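You operate a simulated robot arm through the tools that you are given. There is no shell and no other tool.

The job below is to be done with a simulated two-armed robot. You get a single attempt, and the scene is never put back.

TASK
Scan what is in the scanner at the job card's settings and save it.
Fine: first nudge the mouse a little to wake the computer; set both keypad dials and leave them; lid stays shut; Scan, then Save, once each; leave other controls alone.

The check looks at the end state, three seconds after you hand in, the way a careful person would. Anything else that was tipped, shoved, dropped, spilled or broken makes it a failure. Lids that push on must go on centred and level and be pressed home; caps that screw on are set level and turned clockwise until they are tight.

THE ROBOT
Two 7-joint arms with two-finger parallel grippers on one trunk that stands fixed in place. Base frame: the origin is at the foot of the trunk, x ahead of it, y to its left, z up. Lengths are in m, angles in degrees, forces in N, time in s.
The left shoulder is at [0.02, 0.138, 1.178], the right one opposite. With the tool pointing down near the work surface each hand reaches from about 0.1 to 0.48 m from the base axis, measured 20 degrees to its own side. Payload 1.57 kg a hand.
The tool frame of a hand sits at the grasp point between the pads (the TCP): z along the fingers, y along the line on which they close. The tips reach 0.03 m beyond it. The gripper opens to 0.08 m. The fingers are 0.017 m wide and 0.012 m thick; the gripper's body (0.04 by 0.082 m) begins 0.08 m behind the TCP.
Orientation is that of the tool frame in the base frame, as a unit quaternion [x, y, z, w]. With the fingers straight down and closing along the base's y, the tool's x points along the base's -x, its y along +y and its z along -z.

THE INTERFACE
- The arms move only by the tool servo_tool. It takes "left_steps", "right_steps" or both (then of equal length, played together; a hand with none holds still); each is a list of rows, each a list of 3 entries, a list of its own where there are three numbers: the shift along the base's x, y, z in m, then the turn, a rotation vector about the base's x, y, z in degrees, then the gripper command, from -1 (shut) to 1 (fully open), values between in proportion. In form: [[[dx, dy, dz], [ax, ay, az], claw], ...]. A call has 1 to 20 rows; each row is the pose to reach, as a shift and turn from the pose commanded when the call began. Rows are played at 5 a second. More than 0.05 m and 8.6 degrees between two rows, or a gripper value outside its range, and nothing of the call is played. Where a pose cannot be reached the arm comes as near as it can. A force on the tool above 70 N (or 10 N above the force at the start of the call, whichever is more), or a blocked arm, ends the call early, and 0.2 s more pass. Each finger travels about 0.045 m/s and halts on what it meets, pressing with about 30 N; the grip force reading is that of the motor and also rises with nothing between the fingers. The clock runs only during rows and for 0.2 s after the last one: add rows that repeat a pose to give the fingers time. It gives the time, the measured TCP pose, the force on the tool (base axes), the opening and the grip force at its end, in the units of the frame above (readings bear some noise), with the torque about the TCP (base axes, N m) and any sound that the robot's microphone picked up.
- Cameras (640 x 400 px; columns grow to the right, rows downward): "scene" is now at [0.1917, -0.0066, 1.0663]; the picture's right is [-0.06, -1.00, 0.00], its down [-0.52, 0.03, -0.86] and it looks along [0.86, -0.05, -0.52] (base axes); focal length 214 px, centre (320, 200). "left" rides on the left gripper at [0.072, 0.007, -0.122] in its tool frame; the picture's right is [-0.09, 1.00, 0.00], its down [-0.84, -0.08, -0.54] and it looks along [-0.54, -0.05, 0.84] (tool axes); focal length 238 px, centre (320, 200). "right" rides on the right gripper at [0.072, -0.007, -0.122] in its tool frame; the picture's right is [0.09, 1.00, 0.00], its down [-0.84, 0.08, -0.54] and it looks along [-0.54, 0.05, 0.84] (tool axes); focal length 238 px, centre (320, 200). There is no depth. A picture from a camera that has moved, and an enlarged one, comes with that camera's place and axes in the base frame and with its lens.
- grab_frame(camera): a new picture of that camera. The clock stands still meanwhile.
- lift_body(by): slides the trunk up (or, below 0, down) by that many m; the arms and the scene camera ride with it, the base frame stays. It gives what a move gives, with no picture.
- aim_head(pan, tilt): turns the head with the scene camera to pan (to the left, within 60 degrees either way) and tilt (down, from -29 to 69), counted from straight ahead of the robot. It gives what a move gives.
- close_up(camera, box): a new picture of the part [left, top, right, bottom] of that camera's present view, enlarged. The clock stands still meanwhile.
- hand_in(): hands the job in; it is judged then, once.

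Places have to be worked out from the pictures, the camera data and where the tool is seen. Open the grippers and draw the arms clear of the work before you hand the job in, unless the task says otherwise.

The tools are called after "Emit:" as a command line: name --argument value ..., lists and objects as JSON in quotes. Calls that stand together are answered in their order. servo_tool: Moves the arms, as the interface text tells. Its arguments: {"type":"object","properties":{"left_steps":{"type":"array"},"right_steps":{"type":"array"}},"required":[]} The other tools are called the same way: lift_body (by) moves the trunk up or down; aim_head (pan, tilt) turns the head that bears the scene camera; grab_frame (camera) takes a picture; close_up (camera, box) takes an enlarged picture of a part of a camera's view; hand_in () hands the job in.

At the start:

```text
time_s: 0.0
left_tcp_pos: [0.2603, 0.3779, 1.0411]
left_orientation: [-0.004, 1.0, -0.003, -0.017]
left_ft_force: [0.1, 0.6, 1.2]
left_moment: [-0.01, 0.02, 0.0]
left_width: 0.0798
left_finger_force: 0.1
right_tcp_pos: [0.3496, 0.0035, 1.0462]
right_orientation: [0.0, 1.0, -0.001, 0.001]
right_ft_force: [0.1, -0.6, 0.0]
right_moment: [-0.01, 0.03, 0.0]
right_width: 0.0799
right_finger_force: 0.0
trunk travel left (down, up): [-0.553, 0.687]
head pan, tilt (commanded): [-3.4, 31.1]
```

scene: 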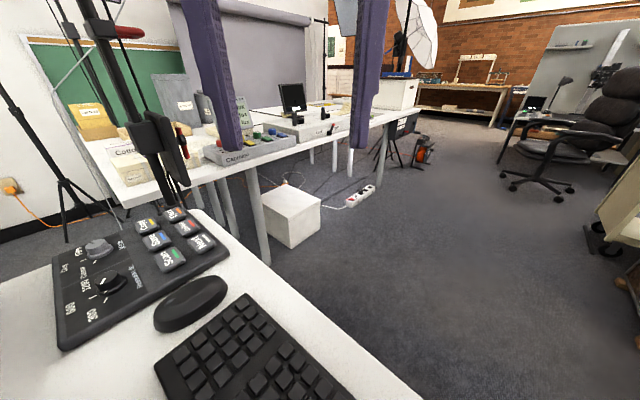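
right: 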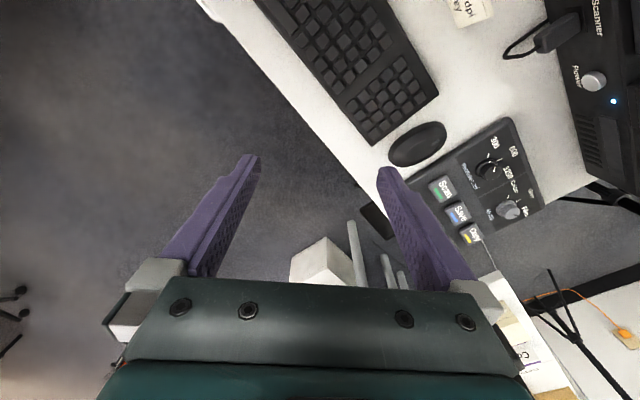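
left: 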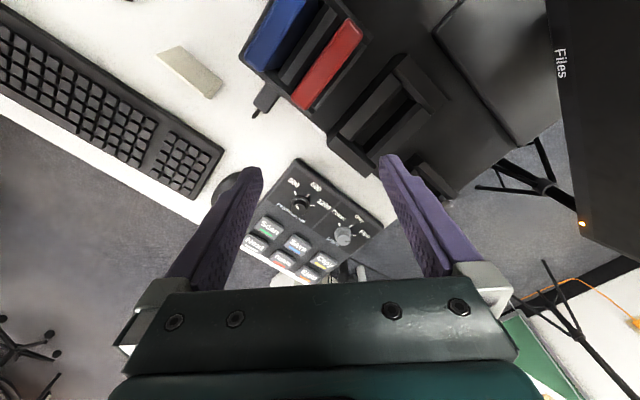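

The pictures show a keypad, mouse and keyboard on a white desk ahead-left. I'll turn the head to the left and down to see the scanner and job card.

Emit:
aim_head --pan 45 --tilt 45

```text
time_s: 1.2
left_tcp_pos: [0.2597, 0.378, 1.0415]
left_orientation: [-0.004, 1.0, -0.004, -0.018]
left_ft_force: [0.1, 0.5, 0.0]
left_moment: [0.0, -0.04, 0.02]
left_width: 0.0802
left_finger_force: 0.0
right_tcp_pos: [0.3493, 0.0031, 1.0467]
right_orientation: [0.0, 1.0, 0.0, 0.0]
right_ft_force: [-0.1, 0.0, 0.4]
right_moment: [-0.01, -0.01, 0.05]
right_width: 0.0799
right_finger_force: 0.1
trunk travel left (down, up): [-0.553, 0.687]
head pan, tilt (commanded): [45.0, 45.0]
```

The head has turned; now I take a scene picture to see the layout.

Emit:
grab_frame --camera "scene"

Emit:
grab_frame --camera "left"

Emit:
grab_frame --camera "right"

```text
taken
camera scene: at [0.1594, 0.0562, 1.0454], right [0.71, -0.71, 0.0], down [-0.5, -0.5, -0.71], along [0.5, 0.5, -0.71], focal length 214 px, centre (320, 200)
```

scene: 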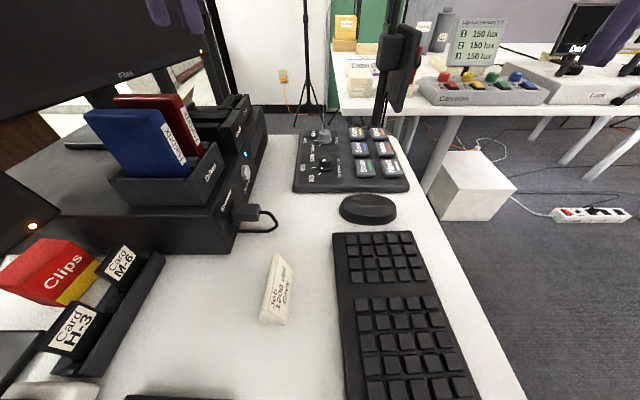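

```text
taken
camera left: at [0.1921, 0.3854, 1.1662], right [0.08, 1.0, -0.01], down [0.86, -0.07, 0.51], along [0.51, -0.05, -0.86], focal length 238 px, centre (320, 200)
```

left: 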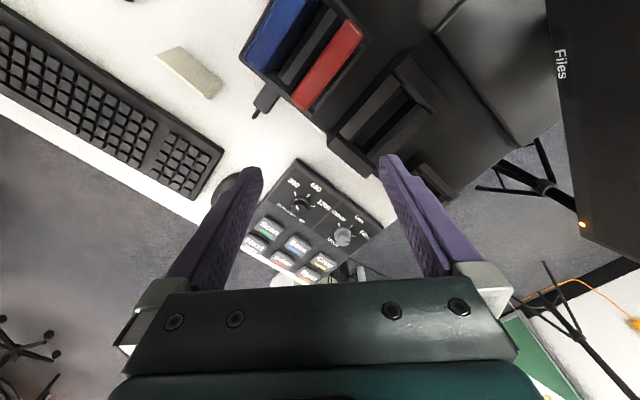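

```text
taken
camera right: at [0.276, -0.0035, 1.1682], right [-0.09, 1.0, 0.0], down [0.84, 0.08, 0.54], along [0.54, 0.05, -0.84], focal length 238 px, centre (320, 200)
```

right: 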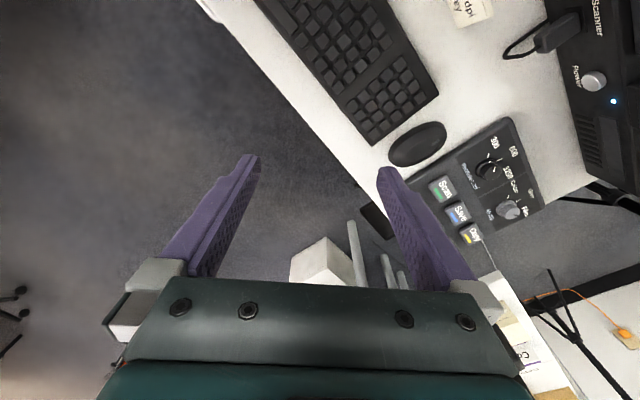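

The scene now shows job card, keypad, mouse, scanner with power LED and a monitor. I'll enlarge the job card, keypad, and scanner.

Emit:
close_up --camera "scene" --box '[240, 240, 320, 340]'

Emit:
close_up --camera "scene" --box '[280, 110, 420, 230]'

Emit:
close_up --camera "scene" --box '[80, 20, 300, 260]'

Emit:
close_up --camera "right" --box '[380, 100, 560, 260]'

Emit:
close_up --camera "left" --box '[220, 150, 400, 290]'

```text
4.00 times, centred on (280, 290) of scene
camera zoom: at [0.1594, 0.0562, 1.0454], right [0.71, -0.71, 0.0], down [-0.5, -0.5, -0.71], along [0.5, 0.5, -0.71], focal length 858 px, centre (480, -160)
```

zoom: 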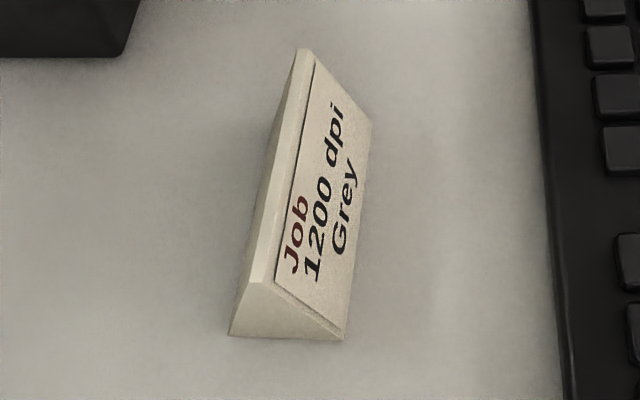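

```text
3.33 times, centred on (350, 170) of scene
camera zoom: at [0.1594, 0.0562, 1.0454], right [0.71, -0.71, 0.0], down [-0.5, -0.5, -0.71], along [0.5, 0.5, -0.71], focal length 715 px, centre (220, 300)
```

zoom: 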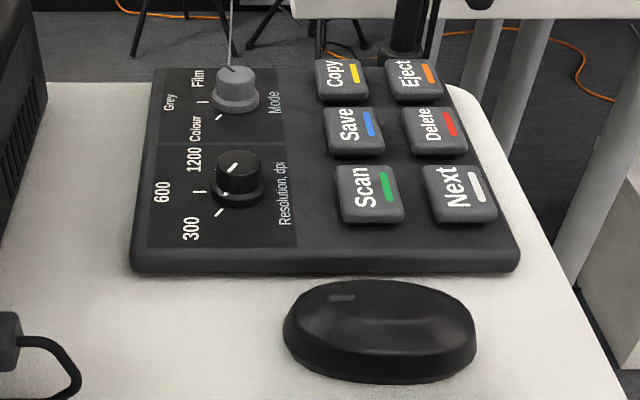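

```text
1.67 times, centred on (190, 140) of scene
camera zoom: at [0.1594, 0.0562, 1.0454], right [0.71, -0.71, 0.0], down [-0.5, -0.5, -0.71], along [0.5, 0.5, -0.71], focal length 358 px, centre (537, 300)
```

zoom: 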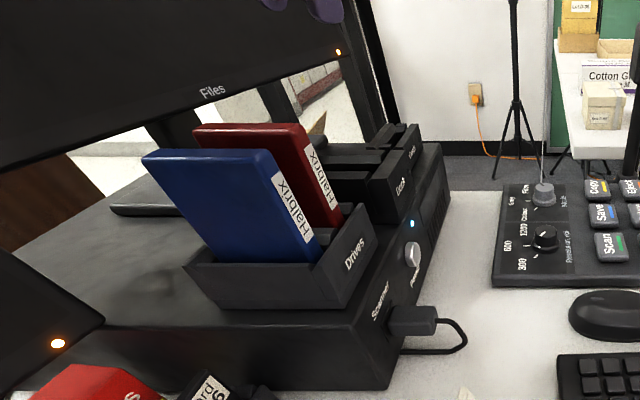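

```text
2.50 times, centred on (470, 180) of right
camera zoom: at [0.276, -0.0035, 1.1682], right [-0.09, 1.0, 0.0], down [0.84, 0.08, 0.54], along [0.54, 0.05, -0.84], focal length 596 px, centre (-55, 250)
```

zoom: 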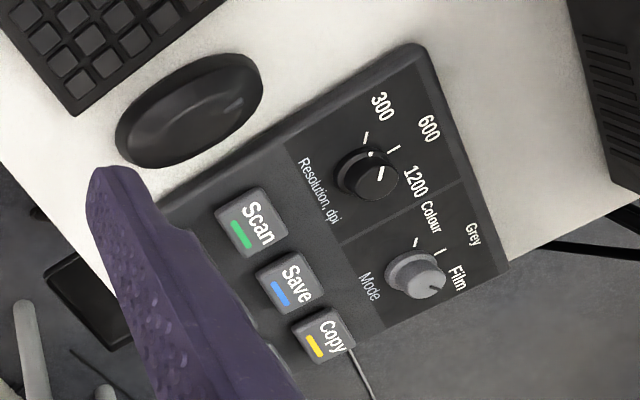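

```text
2.86 times, centred on (310, 220) of left
camera zoom: at [0.1921, 0.3854, 1.1662], right [0.08, 1.0, -0.01], down [0.86, -0.07, 0.51], along [0.51, -0.05, -0.86], focal length 681 px, centre (349, 143)
```

zoom: 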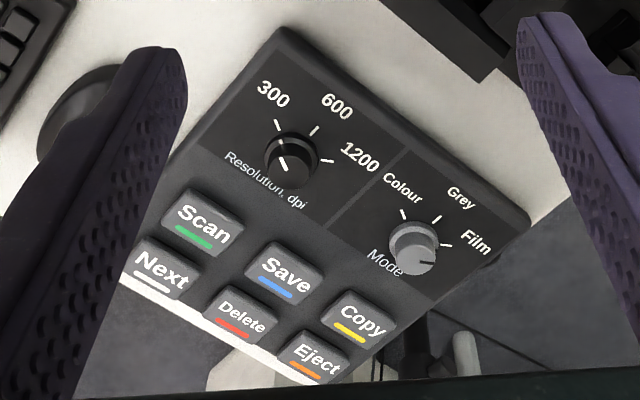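

The card reads "Job, 1200 dpi, Grey". The resolution dial and Mode dial seem set otherwise (pointers to be confirmed). I'll look around further left and up to see the monitors and scanner lid.

Emit:
aim_head --pan 60 --tilt 25

Emit:
grab_frame --camera "scene"

Emit:
aim_head --pan 60 --tilt 55

Emit:
grab_frame --camera "scene"

```text
time_s: 2.0
left_tcp_pos: [0.2602, 0.3771, 1.0421]
left_orientation: [-0.005, 1.0, -0.004, -0.018]
left_ft_force: [-0.2, 0.0, 1.2]
left_moment: [0.0, 0.02, -0.02]
left_width: 0.08
left_finger_force: 0.1
right_tcp_pos: [0.3495, 0.0044, 1.0452]
right_orientation: [0.0, 1.0, 0.0, 0.0]
right_ft_force: [0.7, -0.1, 0.2]
right_moment: [-0.04, 0.01, 0.01]
right_width: 0.0799
right_finger_force: 0.2
trunk travel left (down, up): [-0.553, 0.687]
head pan, tilt (commanded): [60.0, 25.0]
```

```text
taken
camera scene: at [0.148, 0.0785, 1.0759], right [0.87, -0.5, 0.0], down [-0.21, -0.37, -0.91], along [0.45, 0.78, -0.42], focal length 214 px, centre (320, 200)
```

scene: 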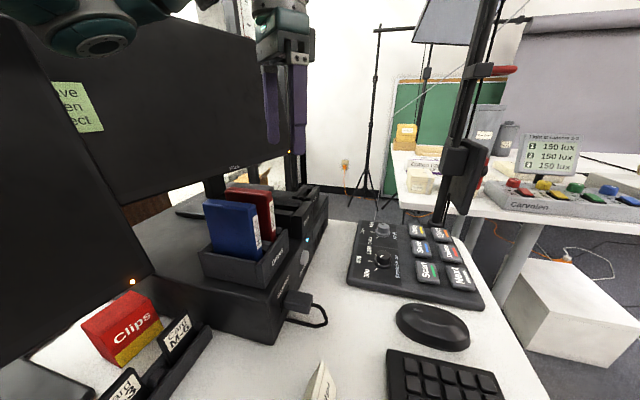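

```text
time_s: 2.9
left_tcp_pos: [0.2605, 0.3794, 1.0414]
left_orientation: [-0.004, 1.0, -0.004, -0.018]
left_ft_force: [0.1, 0.2, -1.2]
left_moment: [-0.01, -0.05, 0.0]
left_width: 0.0801
left_finger_force: 0.0
right_tcp_pos: [0.3488, 0.0043, 1.0463]
right_orientation: [0.0, 1.0, 0.0, 0.0]
right_ft_force: [-0.3, -0.2, -0.4]
right_moment: [0.0, 0.03, 0.01]
right_width: 0.0802
right_finger_force: 0.0
trunk travel left (down, up): [-0.553, 0.687]
head pan, tilt (commanded): [60.0, 55.0]
```

```text
taken
camera scene: at [0.1379, 0.0612, 1.032], right [0.87, -0.5, 0.0], down [-0.41, -0.71, -0.57], along [0.29, 0.5, -0.82], focal length 214 px, centre (320, 200)
```

scene: 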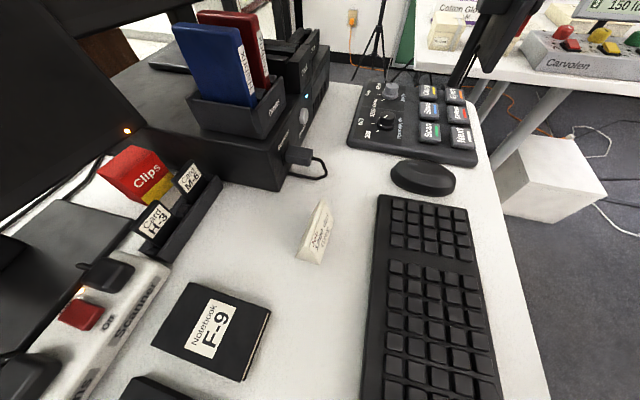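

The monitor is dark (asleep) and the scanner's power LED is lit. I'll zoom into the dial pointers and the note on the monitor.

Emit:
close_up --camera "left" --box '[280, 165, 375, 255]'

Emit:
close_up --camera "scene" --box '[340, 70, 490, 170]'

Emit:
close_up --camera "right" --box '[460, 110, 560, 240]'

Emit:
close_up --camera "scene" --box '[150, 0, 340, 200]'

```text
4.44 times, centred on (328, 210) of left
camera zoom: at [0.1921, 0.3854, 1.1662], right [0.08, 1.0, -0.01], down [0.86, -0.07, 0.51], along [0.51, -0.05, -0.86], focal length 1059 px, centre (287, 156)
```

zoom: 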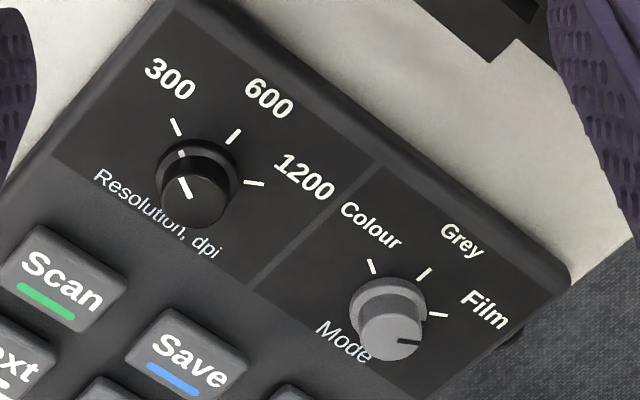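

```text
4.00 times, centred on (415, 120) of scene
camera zoom: at [0.1379, 0.0612, 1.032], right [0.87, -0.5, 0.0], down [-0.41, -0.71, -0.57], along [0.29, 0.5, -0.82], focal length 858 px, centre (-60, 520)
```

zoom: 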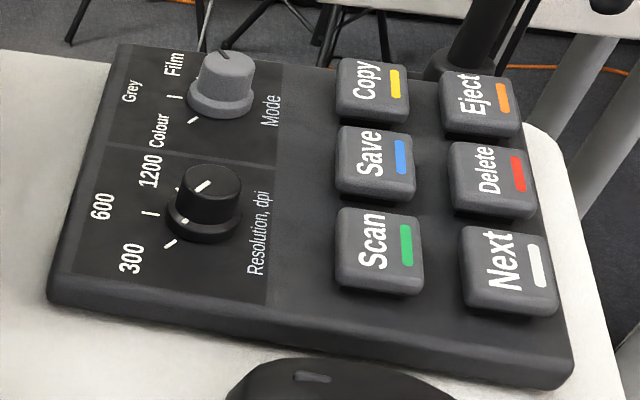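

```text
3.08 times, centred on (510, 175) of right
camera zoom: at [0.276, -0.0035, 1.1682], right [-0.09, 1.0, 0.0], down [0.84, 0.08, 0.54], along [0.54, 0.05, -0.84], focal length 733 px, centre (-265, 277)
```

zoom: 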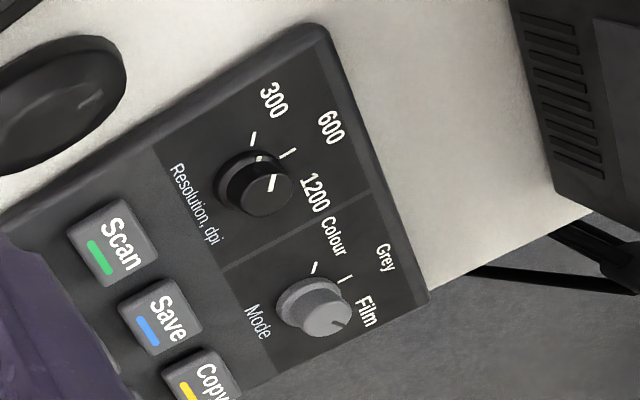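

```text
2.00 times, centred on (245, 100) of scene
camera zoom: at [0.1379, 0.0612, 1.032], right [0.87, -0.5, 0.0], down [-0.41, -0.71, -0.57], along [0.29, 0.5, -0.82], focal length 429 px, centre (470, 400)
```

zoom: 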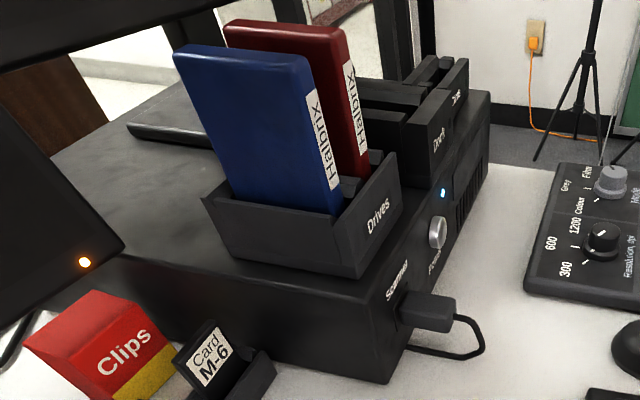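

Both dial pointers are now clear: Resolution points to 300, Mode points to Film; targets are 1200 and Grey. I move the left hand forward over the keypad at its current height, and the right hand off to the right, to see how far the reach goes.

Emit:
servo_tool --left_steps '[[[0.036, -0.012, 0.0], [0, 0, 0], 1], [[0.072, -0.024, 0.0], [0, 0, 0], 1], [[0.108, -0.036, 0.0], [0, 0, 0], 1], [[0.144, -0.048, 0.0], [0, 0, 0], 1], [[0.18, -0.058, 0.0], [0, 0, 0], 1]]' --right_steps '[[[-0.01, -0.04, 0.01], [0, 0, 0], 1], [[-0.02, -0.08, 0.02], [0, 0, 0], 1], [[-0.03, -0.12, 0.03], [0, 0, 0], 1], [[-0.04, -0.16, 0.04], [0, 0, 0], 1], [[-0.05, -0.2, 0.05], [0, 0, 0], 1]]'

Emit:
grab_frame --camera "left"

Emit:
grab_frame --camera "scene"

```text
time_s: 4.0
left_tcp_pos: [0.3661, 0.3354, 1.037]
left_orientation: [-0.02, 1.0, -0.013, 0.004]
left_ft_force: [-0.3, -0.4, -0.3]
left_moment: [0.0, -0.01, 0.0]
left_width: 0.0799
left_finger_force: 0.0
right_tcp_pos: [0.2342, -0.1902, 1.023]
right_orientation: [-0.01, 0.99, -0.085, -0.113]
right_ft_force: [-0.1, -0.7, -0.6]
right_moment: [-0.02, -0.02, 0.01]
right_width: 0.0798
right_finger_force: 0.1
trunk travel left (down, up): [-0.553, 0.687]
head pan, tilt (commanded): [60.0, 55.0]
stopped in row 5 (right hand): the arm was blocked; the commanded pose is now the measured one
```

```text
taken
camera left: at [0.2921, 0.3424, 1.1592], right [0.05, 1.0, -0.02], down [0.83, -0.03, 0.55], along [0.55, -0.05, -0.83], focal length 238 px, centre (320, 200)
```

left: 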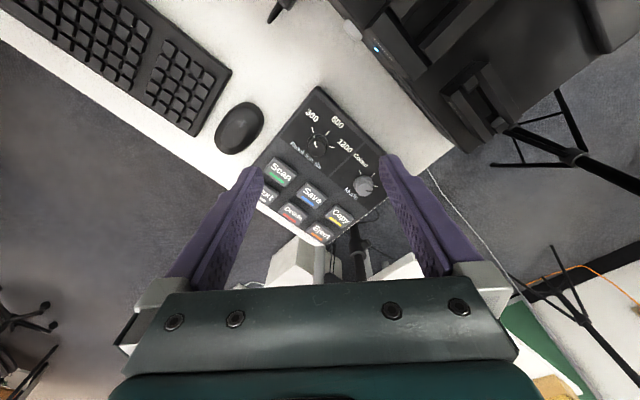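

```text
taken
camera scene: at [0.0859, 0.0498, 1.0222], right [0.86, -0.5, -0.04], down [-0.44, -0.72, -0.54], along [0.24, 0.49, -0.84], focal length 214 px, centre (320, 200)
```

scene: 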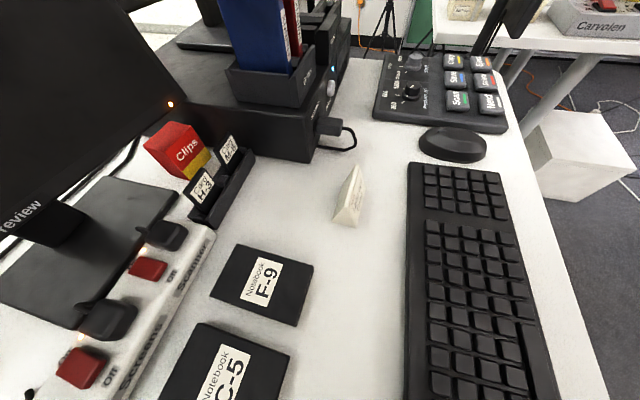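

The right arm was reported blocked and the scene camera shifted back about 5 cm, so the trunk itself may have been swayed. I hold still for a moment to read the settled state before anything else.

Emit:
servo_tool --left_steps '[[[0, 0, 0], [0, 0, 0], 1], [[0, 0, 0], [0, 0, 0], 1], [[0, 0, 0], [0, 0, 0], 1]]' --right_steps '[[[0, 0, 0], [0, 0, 0], 1], [[0, 0, 0], [0, 0, 0], 1], [[0, 0, 0], [0, 0, 0], 1]]'

Emit:
grab_frame --camera "scene"

Emit:
grab_frame --camera "right"

```text
time_s: 5.0
left_tcp_pos: [0.3669, 0.3368, 1.0368]
left_orientation: [-0.02, 1.0, -0.009, 0.004]
left_ft_force: [0.4, 0.1, -0.5]
left_moment: [0.04, -0.02, -0.02]
left_width: 0.0799
left_finger_force: 0.1
right_tcp_pos: [0.2371, -0.1946, 1.0268]
right_orientation: [-0.01, 0.99, -0.088, -0.111]
right_ft_force: [-0.2, 0.2, 0.1]
right_moment: [0.02, 0.01, -0.01]
right_width: 0.0799
right_finger_force: 0.0
trunk travel left (down, up): [-0.553, 0.687]
head pan, tilt (commanded): [60.0, 55.0]
stopped in row 3 (left hand): the arm was blocked; the commanded pose is now the measured one
```

```text
taken
camera scene: at [0.0887, 0.0463, 1.0238], right [0.86, -0.5, -0.04], down [-0.44, -0.72, -0.54], along [0.24, 0.48, -0.84], focal length 214 px, centre (320, 200)
```

scene: 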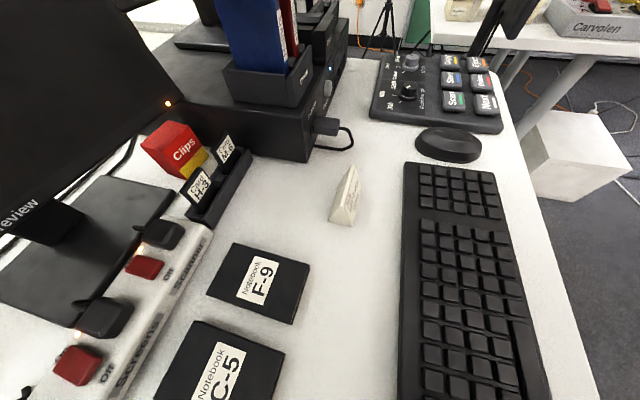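

```text
taken
camera right: at [0.193, -0.179, 1.1598], right [-0.13, 0.98, -0.15], down [0.93, 0.17, 0.32], along [0.34, -0.1, -0.94], focal length 238 px, centre (320, 200)
```

right: 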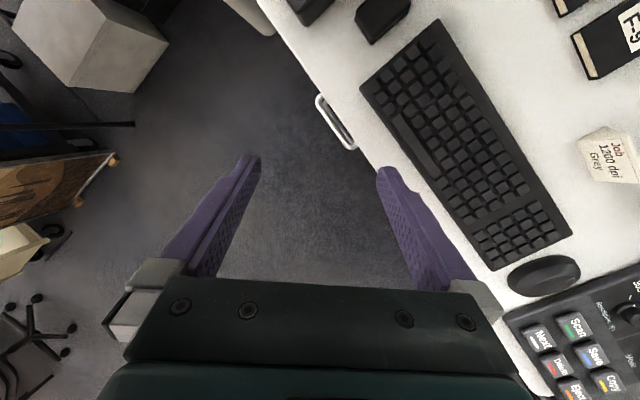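

The left arm now also reports being blocked with zero hand force, so some link behind the hand (elbow/forearm) may be touching something such as a monitor. I look up to the left to see the arm before moving.

Emit:
aim_head --pan 60 --tilt 10

Emit:
grab_frame --camera "scene"

Emit:
aim_head --pan -50 --tilt 30

Emit:
grab_frame --camera "scene"

```text
time_s: 6.2
left_tcp_pos: [0.3653, 0.337, 1.0363]
left_orientation: [-0.019, 1.0, -0.01, 0.003]
left_ft_force: [0.7, 0.3, 0.0]
left_moment: [0.01, 0.02, -0.01]
left_width: 0.08
left_finger_force: 0.0
right_tcp_pos: [0.2368, -0.1928, 1.027]
right_orientation: [-0.009, 0.99, -0.088, -0.112]
right_ft_force: [0.0, -0.3, 1.1]
right_moment: [0.03, -0.02, -0.01]
right_width: 0.08
right_finger_force: 0.0
trunk travel left (down, up): [-0.553, 0.687]
head pan, tilt (commanded): [60.0, 10.0]
```

```text
taken
camera scene: at [0.1027, 0.0656, 1.0916], right [0.86, -0.5, -0.04], down [-0.14, -0.17, -0.98], along [0.48, 0.85, -0.22], focal length 214 px, centre (320, 200)
```

scene: 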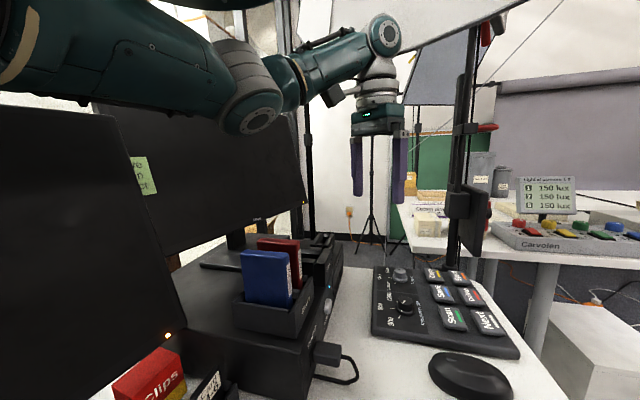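

```text
time_s: 8.0
left_tcp_pos: [0.3646, 0.3349, 1.0365]
left_orientation: [-0.019, 1.0, -0.01, 0.001]
left_ft_force: [-0.8, 0.1, -0.1]
left_moment: [0.0, -0.04, -0.03]
left_width: 0.0799
left_finger_force: 0.0
right_tcp_pos: [0.2367, -0.1943, 1.0266]
right_orientation: [-0.01, 0.99, -0.089, -0.112]
right_ft_force: [-0.9, 0.3, 0.6]
right_moment: [0.03, 0.02, 0.01]
right_width: 0.0802
right_finger_force: 0.1
trunk travel left (down, up): [-0.553, 0.687]
head pan, tilt (commanded): [-50.0, 30.0]
```

```text
taken
camera scene: at [0.1126, -0.085, 1.0614], right [-0.76, -0.64, 0.05], down [-0.37, 0.37, -0.85], along [0.53, -0.67, -0.52], focal length 214 px, centre (320, 200)
```

scene: 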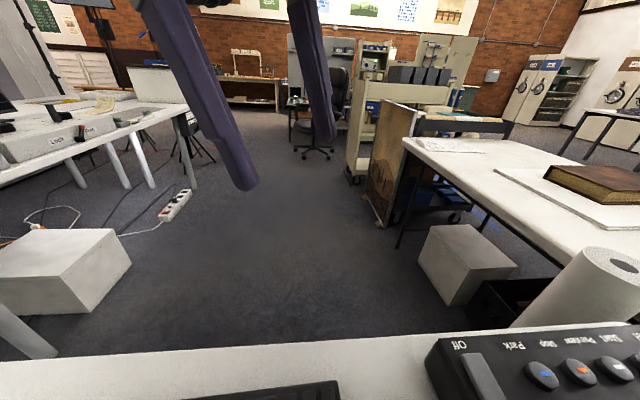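

The left upper arm passes close over the near monitor's top, and the right arm sits tilted and short of its target. I first bring the right hand back toward its starting place and level it, watching the readings.

Emit:
servo_tool --right_steps '[[[0.02, 0.03, 0.005], [2.0, -2.6, -0.2], 1], [[0.04, 0.06, 0.01], [4.0, -5.2, -0.4], 1], [[0.06, 0.09, 0.015], [6.0, -7.7, -0.6], 1], [[0.08, 0.12, 0.02], [8.0, -10.2, -0.8], 1], [[0.093, 0.144, 0.023], [10.1, -12.8, -1.1], 1], [[0.093, 0.144, 0.023], [10.1, -12.8, -1.1], 1]]'

Emit:
grab_frame --camera "scene"

```text
time_s: 9.6
left_tcp_pos: [0.3664, 0.3364, 1.0358]
left_orientation: [-0.017, 1.0, -0.007, 0.003]
left_ft_force: [0.1, 0.2, -0.9]
left_moment: [0.03, 0.0, 0.0]
left_width: 0.0799
left_finger_force: 0.1
right_tcp_pos: [0.3322, -0.0536, 1.0363]
right_orientation: [0.006, 1.0, -0.002, -0.006]
right_ft_force: [0.0, 0.4, -0.3]
right_moment: [-0.01, 0.02, 0.06]
right_width: 0.08
right_finger_force: 0.1
trunk travel left (down, up): [-0.553, 0.687]
head pan, tilt (commanded): [-50.0, 30.0]
stopped in row 6 (right hand): the arm was blocked; the commanded pose is now the measured one
```

```text
taken
camera scene: at [0.1148, -0.0858, 1.062], right [-0.76, -0.64, 0.05], down [-0.37, 0.37, -0.85], along [0.53, -0.67, -0.52], focal length 214 px, centre (320, 200)
```

scene: 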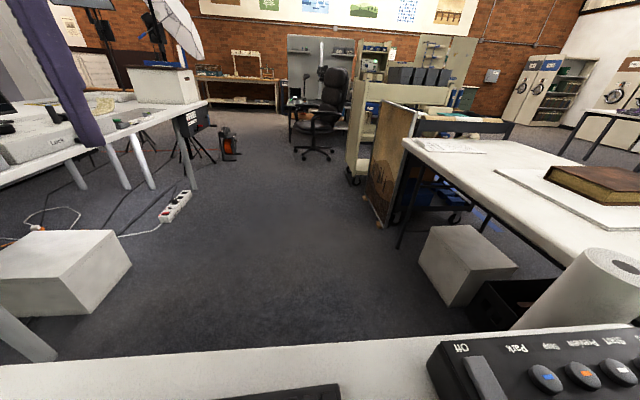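

The trunk is still displaced and the right arm again reports blocking a little below its target. I look up on both sides for contact along the arms.

Emit:
aim_head --pan -60 --tilt 0

Emit:
grab_frame --camera "scene"

Emit:
aim_head --pan 60 --tilt -10

Emit:
grab_frame --camera "scene"

Emit:
aim_head --pan 0 --tilt 0

Emit:
grab_frame --camera "scene"

```text
time_s: 10.6
left_tcp_pos: [0.3663, 0.3356, 1.0366]
left_orientation: [-0.016, 1.0, -0.008, 0.004]
left_ft_force: [0.4, 0.2, -1.0]
left_moment: [0.03, -0.02, -0.02]
left_width: 0.0799
left_finger_force: 0.2
right_tcp_pos: [0.3313, -0.0527, 1.0366]
right_orientation: [0.006, 1.0, -0.002, -0.005]
right_ft_force: [0.0, 0.1, -0.3]
right_moment: [0.0, 0.01, 0.0]
right_width: 0.08
right_finger_force: 0.1
trunk travel left (down, up): [-0.553, 0.687]
head pan, tilt (commanded): [-60.0, 0.0]
```

```text
taken
camera scene: at [0.1043, -0.0936, 1.1108], right [-0.86, -0.5, 0.06], down [-0.05, -0.02, -1.0], along [0.5, -0.87, -0.01], focal length 214 px, centre (320, 200)
```

scene: 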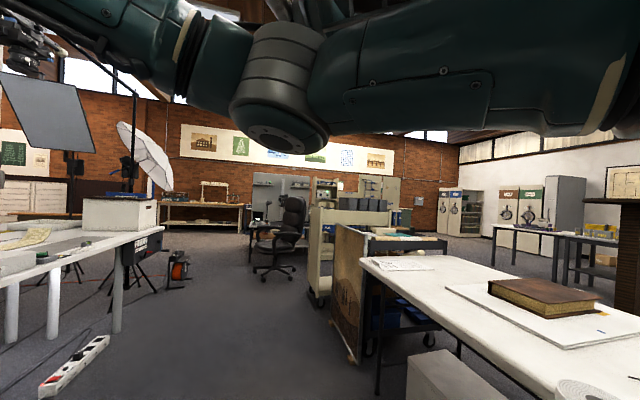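

```text
time_s: 12.6
left_tcp_pos: [0.3664, 0.3365, 1.0348]
left_orientation: [-0.017, 1.0, -0.008, 0.002]
left_ft_force: [-0.2, -0.3, 0.4]
left_moment: [0.0, -0.01, 0.05]
left_width: 0.08
left_finger_force: 0.1
right_tcp_pos: [0.3321, -0.053, 1.0384]
right_orientation: [0.006, 1.0, -0.002, -0.003]
right_ft_force: [0.1, -0.2, -0.5]
right_moment: [0.02, 0.0, -0.01]
right_width: 0.0801
right_finger_force: 0.1
trunk travel left (down, up): [-0.553, 0.687]
head pan, tilt (commanded): [60.0, -10.0]
```

```text
taken
camera scene: at [0.1023, 0.0574, 1.1235], right [0.86, -0.5, -0.04], down [0.03, 0.13, -0.99], along [0.5, 0.86, 0.13], focal length 214 px, centre (320, 200)
```

scene: 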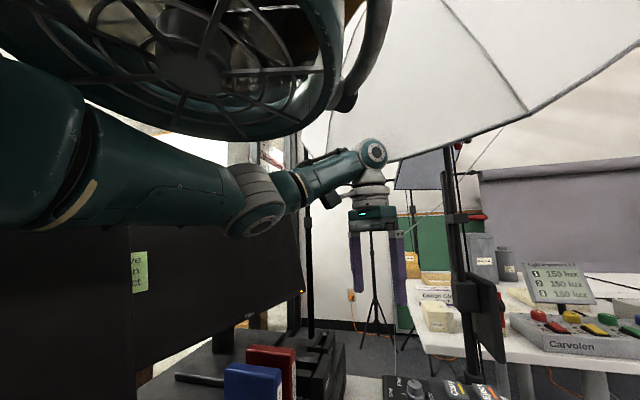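

```text
time_s: 13.9
left_tcp_pos: [0.3655, 0.3359, 1.0361]
left_orientation: [-0.016, 1.0, -0.008, 0.003]
left_ft_force: [-0.4, 0.0, -0.4]
left_moment: [-0.01, -0.01, 0.02]
left_width: 0.08
left_finger_force: 0.1
right_tcp_pos: [0.332, -0.0522, 1.0369]
right_orientation: [0.006, 1.0, -0.002, -0.005]
right_ft_force: [0.6, -1.0, -0.4]
right_moment: [0.0, -0.01, 0.0]
right_width: 0.0801
right_finger_force: 0.1
trunk travel left (down, up): [-0.553, 0.687]
head pan, tilt (commanded): [0.0, 0.0]
```

```text
taken
camera scene: at [0.1493, -0.016, 1.1071], right [0.0, -1.0, 0.02], down [-0.05, -0.02, -1.0], along [1.0, 0.0, -0.05], focal length 214 px, centre (320, 200)
```

scene: 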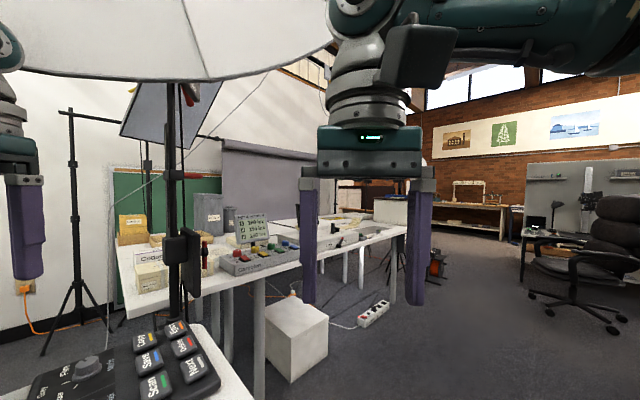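

Triangulating: both monitors' LEDs have not moved, but a white lamp umbrella hangs low (rim about z≈1.26 near x≈0.45) and the left wrist joint at z≈1.25 is right at it, so the wrist likely ran into the rim. I withdraw the left hand straight back toward where it came from and check whether the trunk relaxes.

Emit:
servo_tool --left_steps '[[[-0.02, 0.006, 0.0], [0, 0, 0], 1], [[-0.04, 0.012, 0.0], [0, 0, 0], 1], [[-0.06, 0.018, 0.0], [0, 0, 0], 1], [[-0.06, 0.018, 0.0], [0, 0, 0], 1]]'

Emit:
aim_head --pan 30 --tilt -20

Emit:
grab_frame --camera "scene"

```text
time_s: 14.9
left_tcp_pos: [0.3554, 0.3684, 1.0665]
left_orientation: [-0.02, 0.999, -0.003, 0.031]
left_ft_force: [0.1, -0.1, -1.2]
left_moment: [0.0, 0.01, -0.02]
left_width: 0.0798
left_finger_force: 0.1
right_tcp_pos: [0.3776, -0.0376, 1.0554]
right_orientation: [0.006, 1.0, 0.006, 0.023]
right_ft_force: [-0.8, 0.5, 0.1]
right_moment: [-0.01, 0.0, -0.01]
right_width: 0.0798
right_finger_force: 0.1
trunk travel left (down, up): [-0.553, 0.687]
head pan, tilt (commanded): [0.0, 0.0]
```

```text
time_s: 15.8
left_tcp_pos: [0.3546, 0.3686, 1.0648]
left_orientation: [-0.018, 0.999, -0.002, 0.031]
left_ft_force: [-0.2, 0.6, 0.3]
left_moment: [0.0, 0.01, -0.05]
left_width: 0.08
left_finger_force: 0.0
right_tcp_pos: [0.3789, -0.038, 1.0553]
right_orientation: [0.005, 1.0, 0.007, 0.022]
right_ft_force: [-0.6, 0.0, -0.3]
right_moment: [0.01, -0.04, 0.02]
right_width: 0.0797
right_finger_force: 0.0
trunk travel left (down, up): [-0.553, 0.687]
head pan, tilt (commanded): [30.0, -20.0]
```

```text
taken
camera scene: at [0.1677, 0.0367, 1.1455], right [0.5, -0.87, 0.0], down [0.3, 0.17, -0.94], along [0.81, 0.47, 0.34], focal length 214 px, centre (320, 200)
```

scene: 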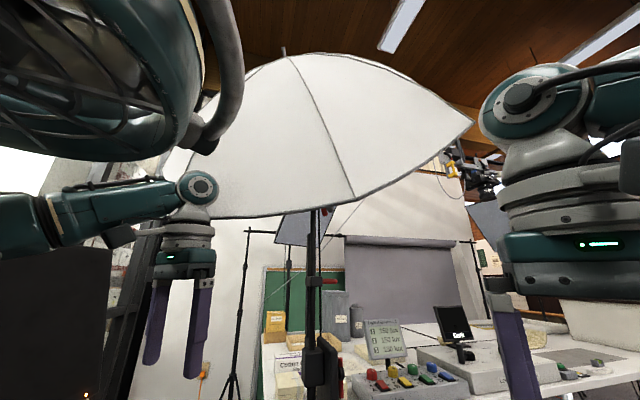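

The trunk sprang back to its original place once the left hand withdrew, confirming the wrist had been pressing the umbrella rim (rim ≈ x 0.40–0.45, z ≈ 1.26). I now lower the left hand in place so that the wrist (about 0.22 above the TCP) passes under that rim.

Emit:
servo_tool --left_steps '[[[0.0, -0.003, -0.03], [0, 1.2, -0.7], 1], [[0.0, -0.007, -0.06], [0.1, 2.4, -1.4], 1], [[0.0, -0.01, -0.09], [0.2, 3.6, -2.1], 1], [[0.0, -0.014, -0.12], [0.2, 3.6, -2.1], 1], [[0.0, -0.014, -0.12], [0.2, 3.6, -2.1], 1]]'

Emit:
grab_frame --camera "scene"

Emit:
grab_frame --camera "left"

```text
time_s: 17.0
left_tcp_pos: [0.3544, 0.3544, 0.943]
left_orientation: [0.0, 1.0, -0.001, 0.0]
left_ft_force: [0.1, -0.2, -0.1]
left_moment: [0.06, 0.01, -0.02]
left_width: 0.08
left_finger_force: 0.0
right_tcp_pos: [0.3774, -0.0373, 1.0563]
right_orientation: [0.006, 1.0, 0.007, 0.023]
right_ft_force: [-0.1, -0.5, -0.2]
right_moment: [-0.06, 0.0, -0.03]
right_width: 0.08
right_finger_force: 0.0
trunk travel left (down, up): [-0.553, 0.687]
head pan, tilt (commanded): [30.0, -20.0]
```

```text
taken
camera scene: at [0.1677, 0.0367, 1.1456], right [0.5, -0.87, 0.0], down [0.3, 0.17, -0.94], along [0.81, 0.47, 0.34], focal length 214 px, centre (320, 200)
```

scene: 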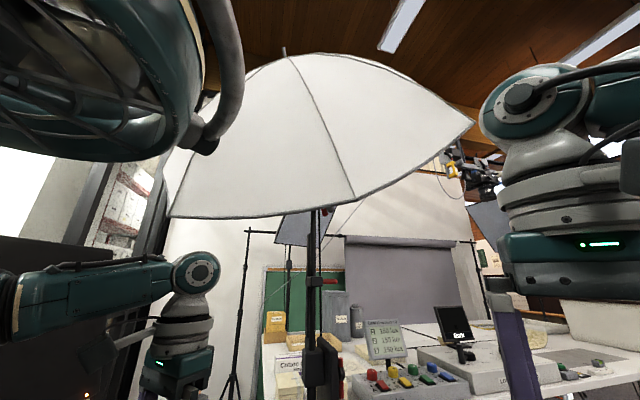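

```text
taken
camera left: at [0.282, 0.3593, 1.0646], right [0.09, 1.0, 0.0], down [0.84, -0.08, 0.54], along [0.54, -0.05, -0.84], focal length 238 px, centre (320, 200)
```

left: 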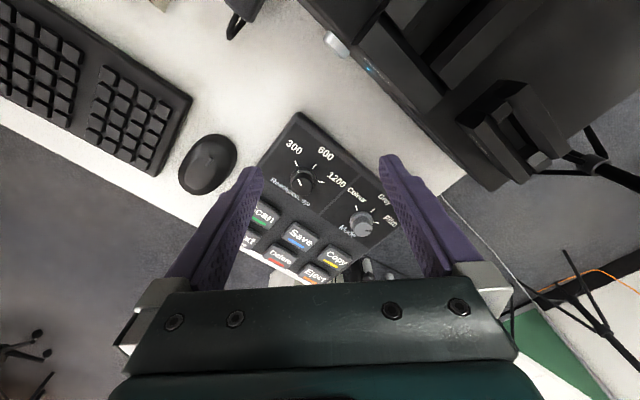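

The hand is level at z=0.943 and clear of the umbrella. I take an enlarged look at the keypad from here for accurate positions.

Emit:
close_up --camera "left" --box '[240, 105, 400, 205]'

Emit:
close_up --camera "left" --box '[240, 190, 400, 290]'

Emit:
aim_head --pan 45 --tilt 30

Emit:
grab_frame --camera "scene"

```text
4.00 times, centred on (320, 155) of left
camera zoom: at [0.282, 0.3593, 1.0646], right [0.09, 1.0, 0.0], down [0.84, -0.08, 0.54], along [0.54, -0.05, -0.84], focal length 953 px, centre (320, 380)
```

zoom: 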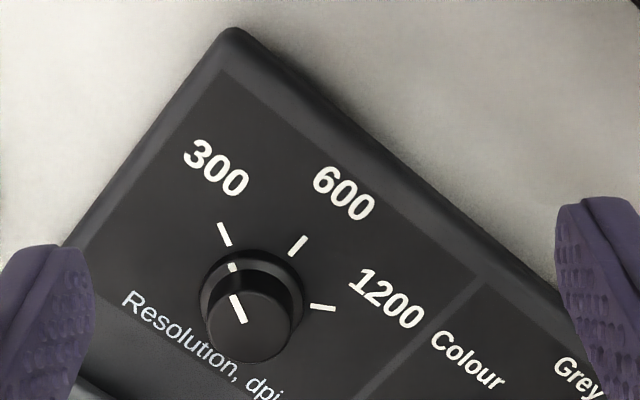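

```text
4.00 times, centred on (320, 240) of left
camera zoom: at [0.282, 0.3593, 1.0646], right [0.09, 1.0, 0.0], down [0.84, -0.08, 0.54], along [0.54, -0.05, -0.84], focal length 953 px, centre (320, 40)
```

zoom: 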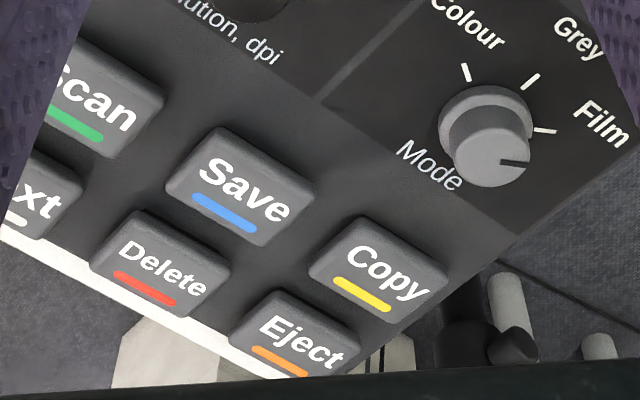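

```text
time_s: 18.2
left_tcp_pos: [0.3535, 0.3536, 0.9414]
left_orientation: [0.0, 1.0, 0.0, -0.001]
left_ft_force: [-0.3, -0.3, 0.7]
left_moment: [-0.01, -0.03, 0.01]
left_width: 0.0801
left_finger_force: 0.0
right_tcp_pos: [0.3768, -0.0368, 1.0552]
right_orientation: [0.006, 1.0, 0.006, 0.022]
right_ft_force: [0.1, -0.3, 0.7]
right_moment: [0.03, 0.02, -0.02]
right_width: 0.0802
right_finger_force: 0.1
trunk travel left (down, up): [-0.553, 0.687]
head pan, tilt (commanded): [45.0, 30.0]
```

```text
taken
camera scene: at [0.1658, 0.0627, 1.068], right [0.71, -0.71, 0.0], down [-0.35, -0.35, -0.87], along [0.61, 0.61, -0.5], focal length 214 px, centre (320, 200)
```

scene: 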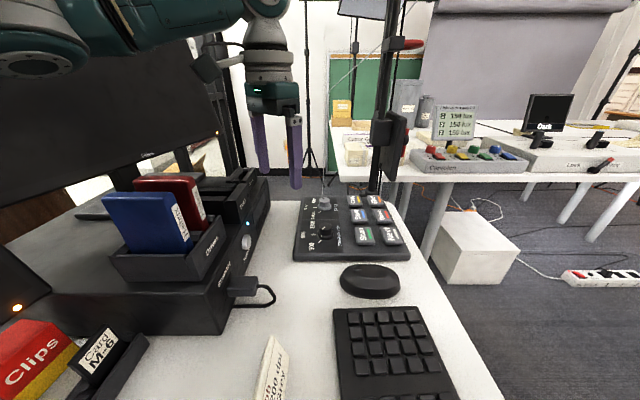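

From this view I place the panel at z≈0.761, Resolution knob centre ≈[0.438, 0.321], Mode knob ≈[0.521, 0.404] (tops ≈0.784, Ø≈0.03), ticks 60° apart, Save ≈[0.537, 0.304], Scan ≈[0.488, 0.251]. I now move the left hand above the Resolution knob to test the reach there.

Emit:
servo_tool --left_steps '[[[0.02, -0.008, -0.02], [0, 0, 0], 0.6], [[0.042, -0.016, -0.035], [0, 0, 0], 0.6], [[0.064, -0.024, -0.05], [0, 0, 0], 0.6], [[0.085, -0.0325, -0.06], [0, 0, 0], 0.6], [[0.085, -0.0325, -0.06], [0, 0, 0], 0.6]]'

Emit:
grab_frame --camera "scene"

Emit:
grab_frame --camera "left"

```text
time_s: 19.4
left_tcp_pos: [0.4382, 0.3219, 0.8842]
left_orientation: [0.0, 1.0, 0.0, -0.001]
left_ft_force: [0.2, -0.4, 0.0]
left_moment: [-0.04, -0.03, 0.01]
left_width: 0.064
left_finger_force: 0.2
right_tcp_pos: [0.3791, -0.0366, 1.0557]
right_orientation: [0.006, 1.0, 0.007, 0.023]
right_ft_force: [0.0, 0.1, -0.1]
right_moment: [0.01, 0.0, -0.01]
right_width: 0.0801
right_finger_force: 0.0
trunk travel left (down, up): [-0.553, 0.687]
head pan, tilt (commanded): [45.0, 30.0]
```

```text
taken
camera scene: at [0.1658, 0.0626, 1.068], right [0.71, -0.71, 0.0], down [-0.35, -0.35, -0.87], along [0.61, 0.61, -0.5], focal length 214 px, centre (320, 200)
```

scene: 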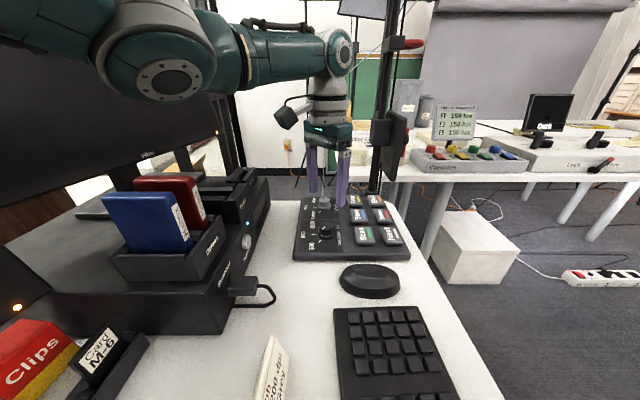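

```text
taken
camera left: at [0.3663, 0.3276, 1.0062], right [0.09, 1.0, 0.0], down [0.84, -0.08, 0.54], along [0.54, -0.05, -0.84], focal length 238 px, centre (320, 200)
```

left: 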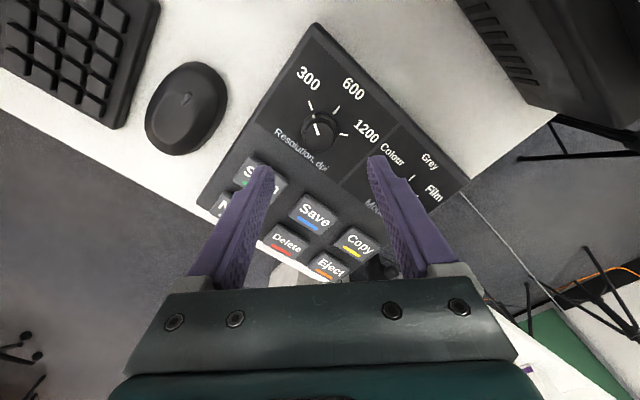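

The left hand reaches the Resolution knob upright with ease. The mouse comes first: it lies around [0.40, 0.20], long axis pointing up the desk ([-0.7, 0.7]); I move the closed left fingers to a spot above its rear (desk-edge side), turned -45°, and shift the right hand away to the right.

Emit:
servo_tool --left_steps '[[[0.004, -0.029, -0.001], [0, 0, -7.5], 0.0], [[0.008, -0.058, -0.002], [0, 0, -15], -0.5], [[0.012, -0.087, -0.003], [0, 0, -22.5], -1], [[0.016, -0.116, -0.004], [0, 0, -30], -1], [[0.02, -0.145, -0.004], [0, 0, -37.5], -1], [[0.022, -0.174, -0.004], [0, 0, -45], -1], [[0.022, -0.174, -0.004], [0, 0, -45], -1]]' --right_steps '[[[0, -0.015, 0], [0, 0, 0], 1], [[0, -0.03, 0], [0, 0, 0], 1], [[0, -0.045, 0], [0, 0, 0], 1], [[0, -0.06, 0], [0, 0, 0], 1], [[0, -0.08, 0], [0, 0, 0], 1], [[0, -0.1, 0], [0, 0, 0], 1], [[0, -0.1, 0], [0, 0, 0], 1]]'

Emit:
grab_frame --camera "left"

Emit:
grab_frame --camera "scene"

```text
time_s: 21.0
left_tcp_pos: [0.4598, 0.1454, 0.8803]
left_orientation: [0.384, 0.924, 0.001, -0.001]
left_ft_force: [0.3, -0.3, -0.3]
left_moment: [-0.03, -0.01, 0.04]
left_width: 0.0001
left_finger_force: 21.4
right_tcp_pos: [0.3797, -0.1384, 1.0563]
right_orientation: [0.006, 1.0, 0.006, 0.023]
right_ft_force: [-0.1, -0.5, -0.1]
right_moment: [-0.02, -0.05, -0.03]
right_width: 0.08
right_finger_force: 0.1
trunk travel left (down, up): [-0.553, 0.687]
head pan, tilt (commanded): [45.0, 30.0]
```

```text
taken
camera left: at [0.4139, 0.199, 1.0016], right [0.77, 0.64, 0.0], down [0.54, -0.65, 0.54], along [0.34, -0.42, -0.84], focal length 238 px, centre (320, 200)
```

left: 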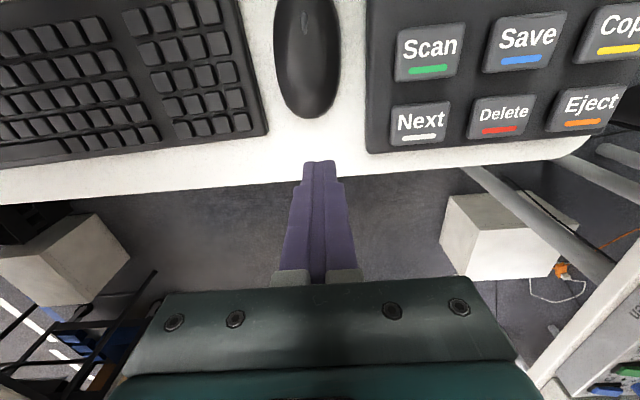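

```text
taken
camera scene: at [0.1658, 0.0626, 1.068], right [0.71, -0.71, 0.0], down [-0.35, -0.35, -0.87], along [0.61, 0.61, -0.5], focal length 214 px, centre (320, 200)
```

scene: 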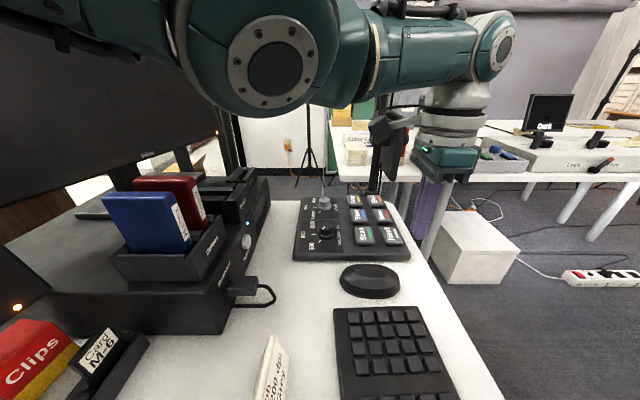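

The mouse's rear is at about [0.442, 0.146], and the finger is nearly above it. I back off about 2 cm along the mouse axis and descend so the closed tips are at z≈0.760, just behind the mouse.

Emit:
servo_tool --left_steps '[[[0.0, -0.01, 0], [0, 0, 0], -1], [[0.0, -0.019, 0], [0, 0, 0], -1], [[0.0, -0.019, -0.03], [0, 0, 0], -1], [[0.0, -0.019, -0.06], [0, 0, 0], -1], [[0.0, -0.019, -0.08], [0, 0, 0], -1], [[0.0, -0.019, -0.09], [0, 0, 0], -1], [[0.0, -0.019, -0.09], [0, 0, 0], -1]]'

Emit:
grab_frame --camera "left"

Emit:
grab_frame --camera "scene"

```text
time_s: 22.6
left_tcp_pos: [0.4443, 0.1312, 0.7954]
left_orientation: [0.383, 0.924, 0.001, -0.001]
left_ft_force: [0.3, -0.3, -0.4]
left_moment: [0.0, -0.02, -0.04]
left_width: 0.0
left_finger_force: 21.1
left hand out of reach, approached as far as the arm can: row 4, 5, 6, 7
right_tcp_pos: [0.379, -0.1371, 1.0567]
right_orientation: [0.006, 1.0, 0.007, 0.023]
right_ft_force: [-0.6, -0.6, 0.2]
right_moment: [0.03, -0.03, 0.03]
right_width: 0.0799
right_finger_force: 0.1
trunk travel left (down, up): [-0.553, 0.687]
head pan, tilt (commanded): [45.0, 30.0]
```

```text
taken
camera left: at [0.3971, 0.1865, 0.9175], right [0.77, 0.64, 0.0], down [0.54, -0.65, 0.54], along [0.34, -0.42, -0.84], focal length 238 px, centre (320, 200)
```

left: 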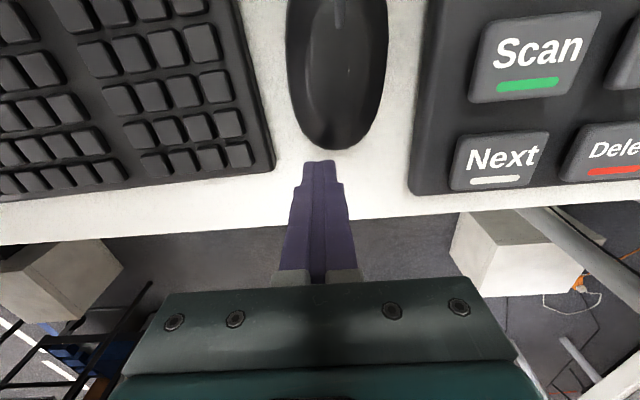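

```text
taken
camera scene: at [0.1657, 0.0627, 1.068], right [0.71, -0.71, 0.0], down [-0.35, -0.35, -0.87], along [0.61, 0.61, -0.5], focal length 214 px, centre (320, 200)
```

scene: 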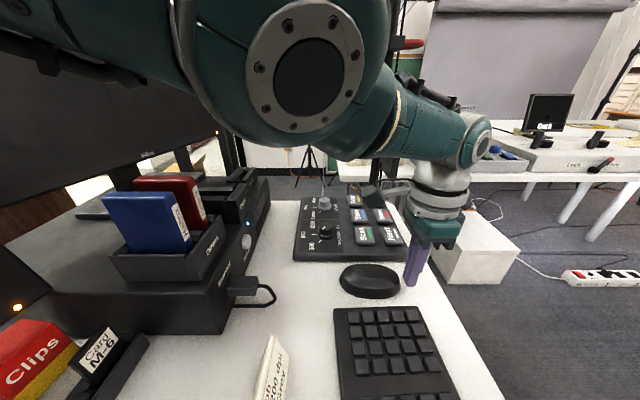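

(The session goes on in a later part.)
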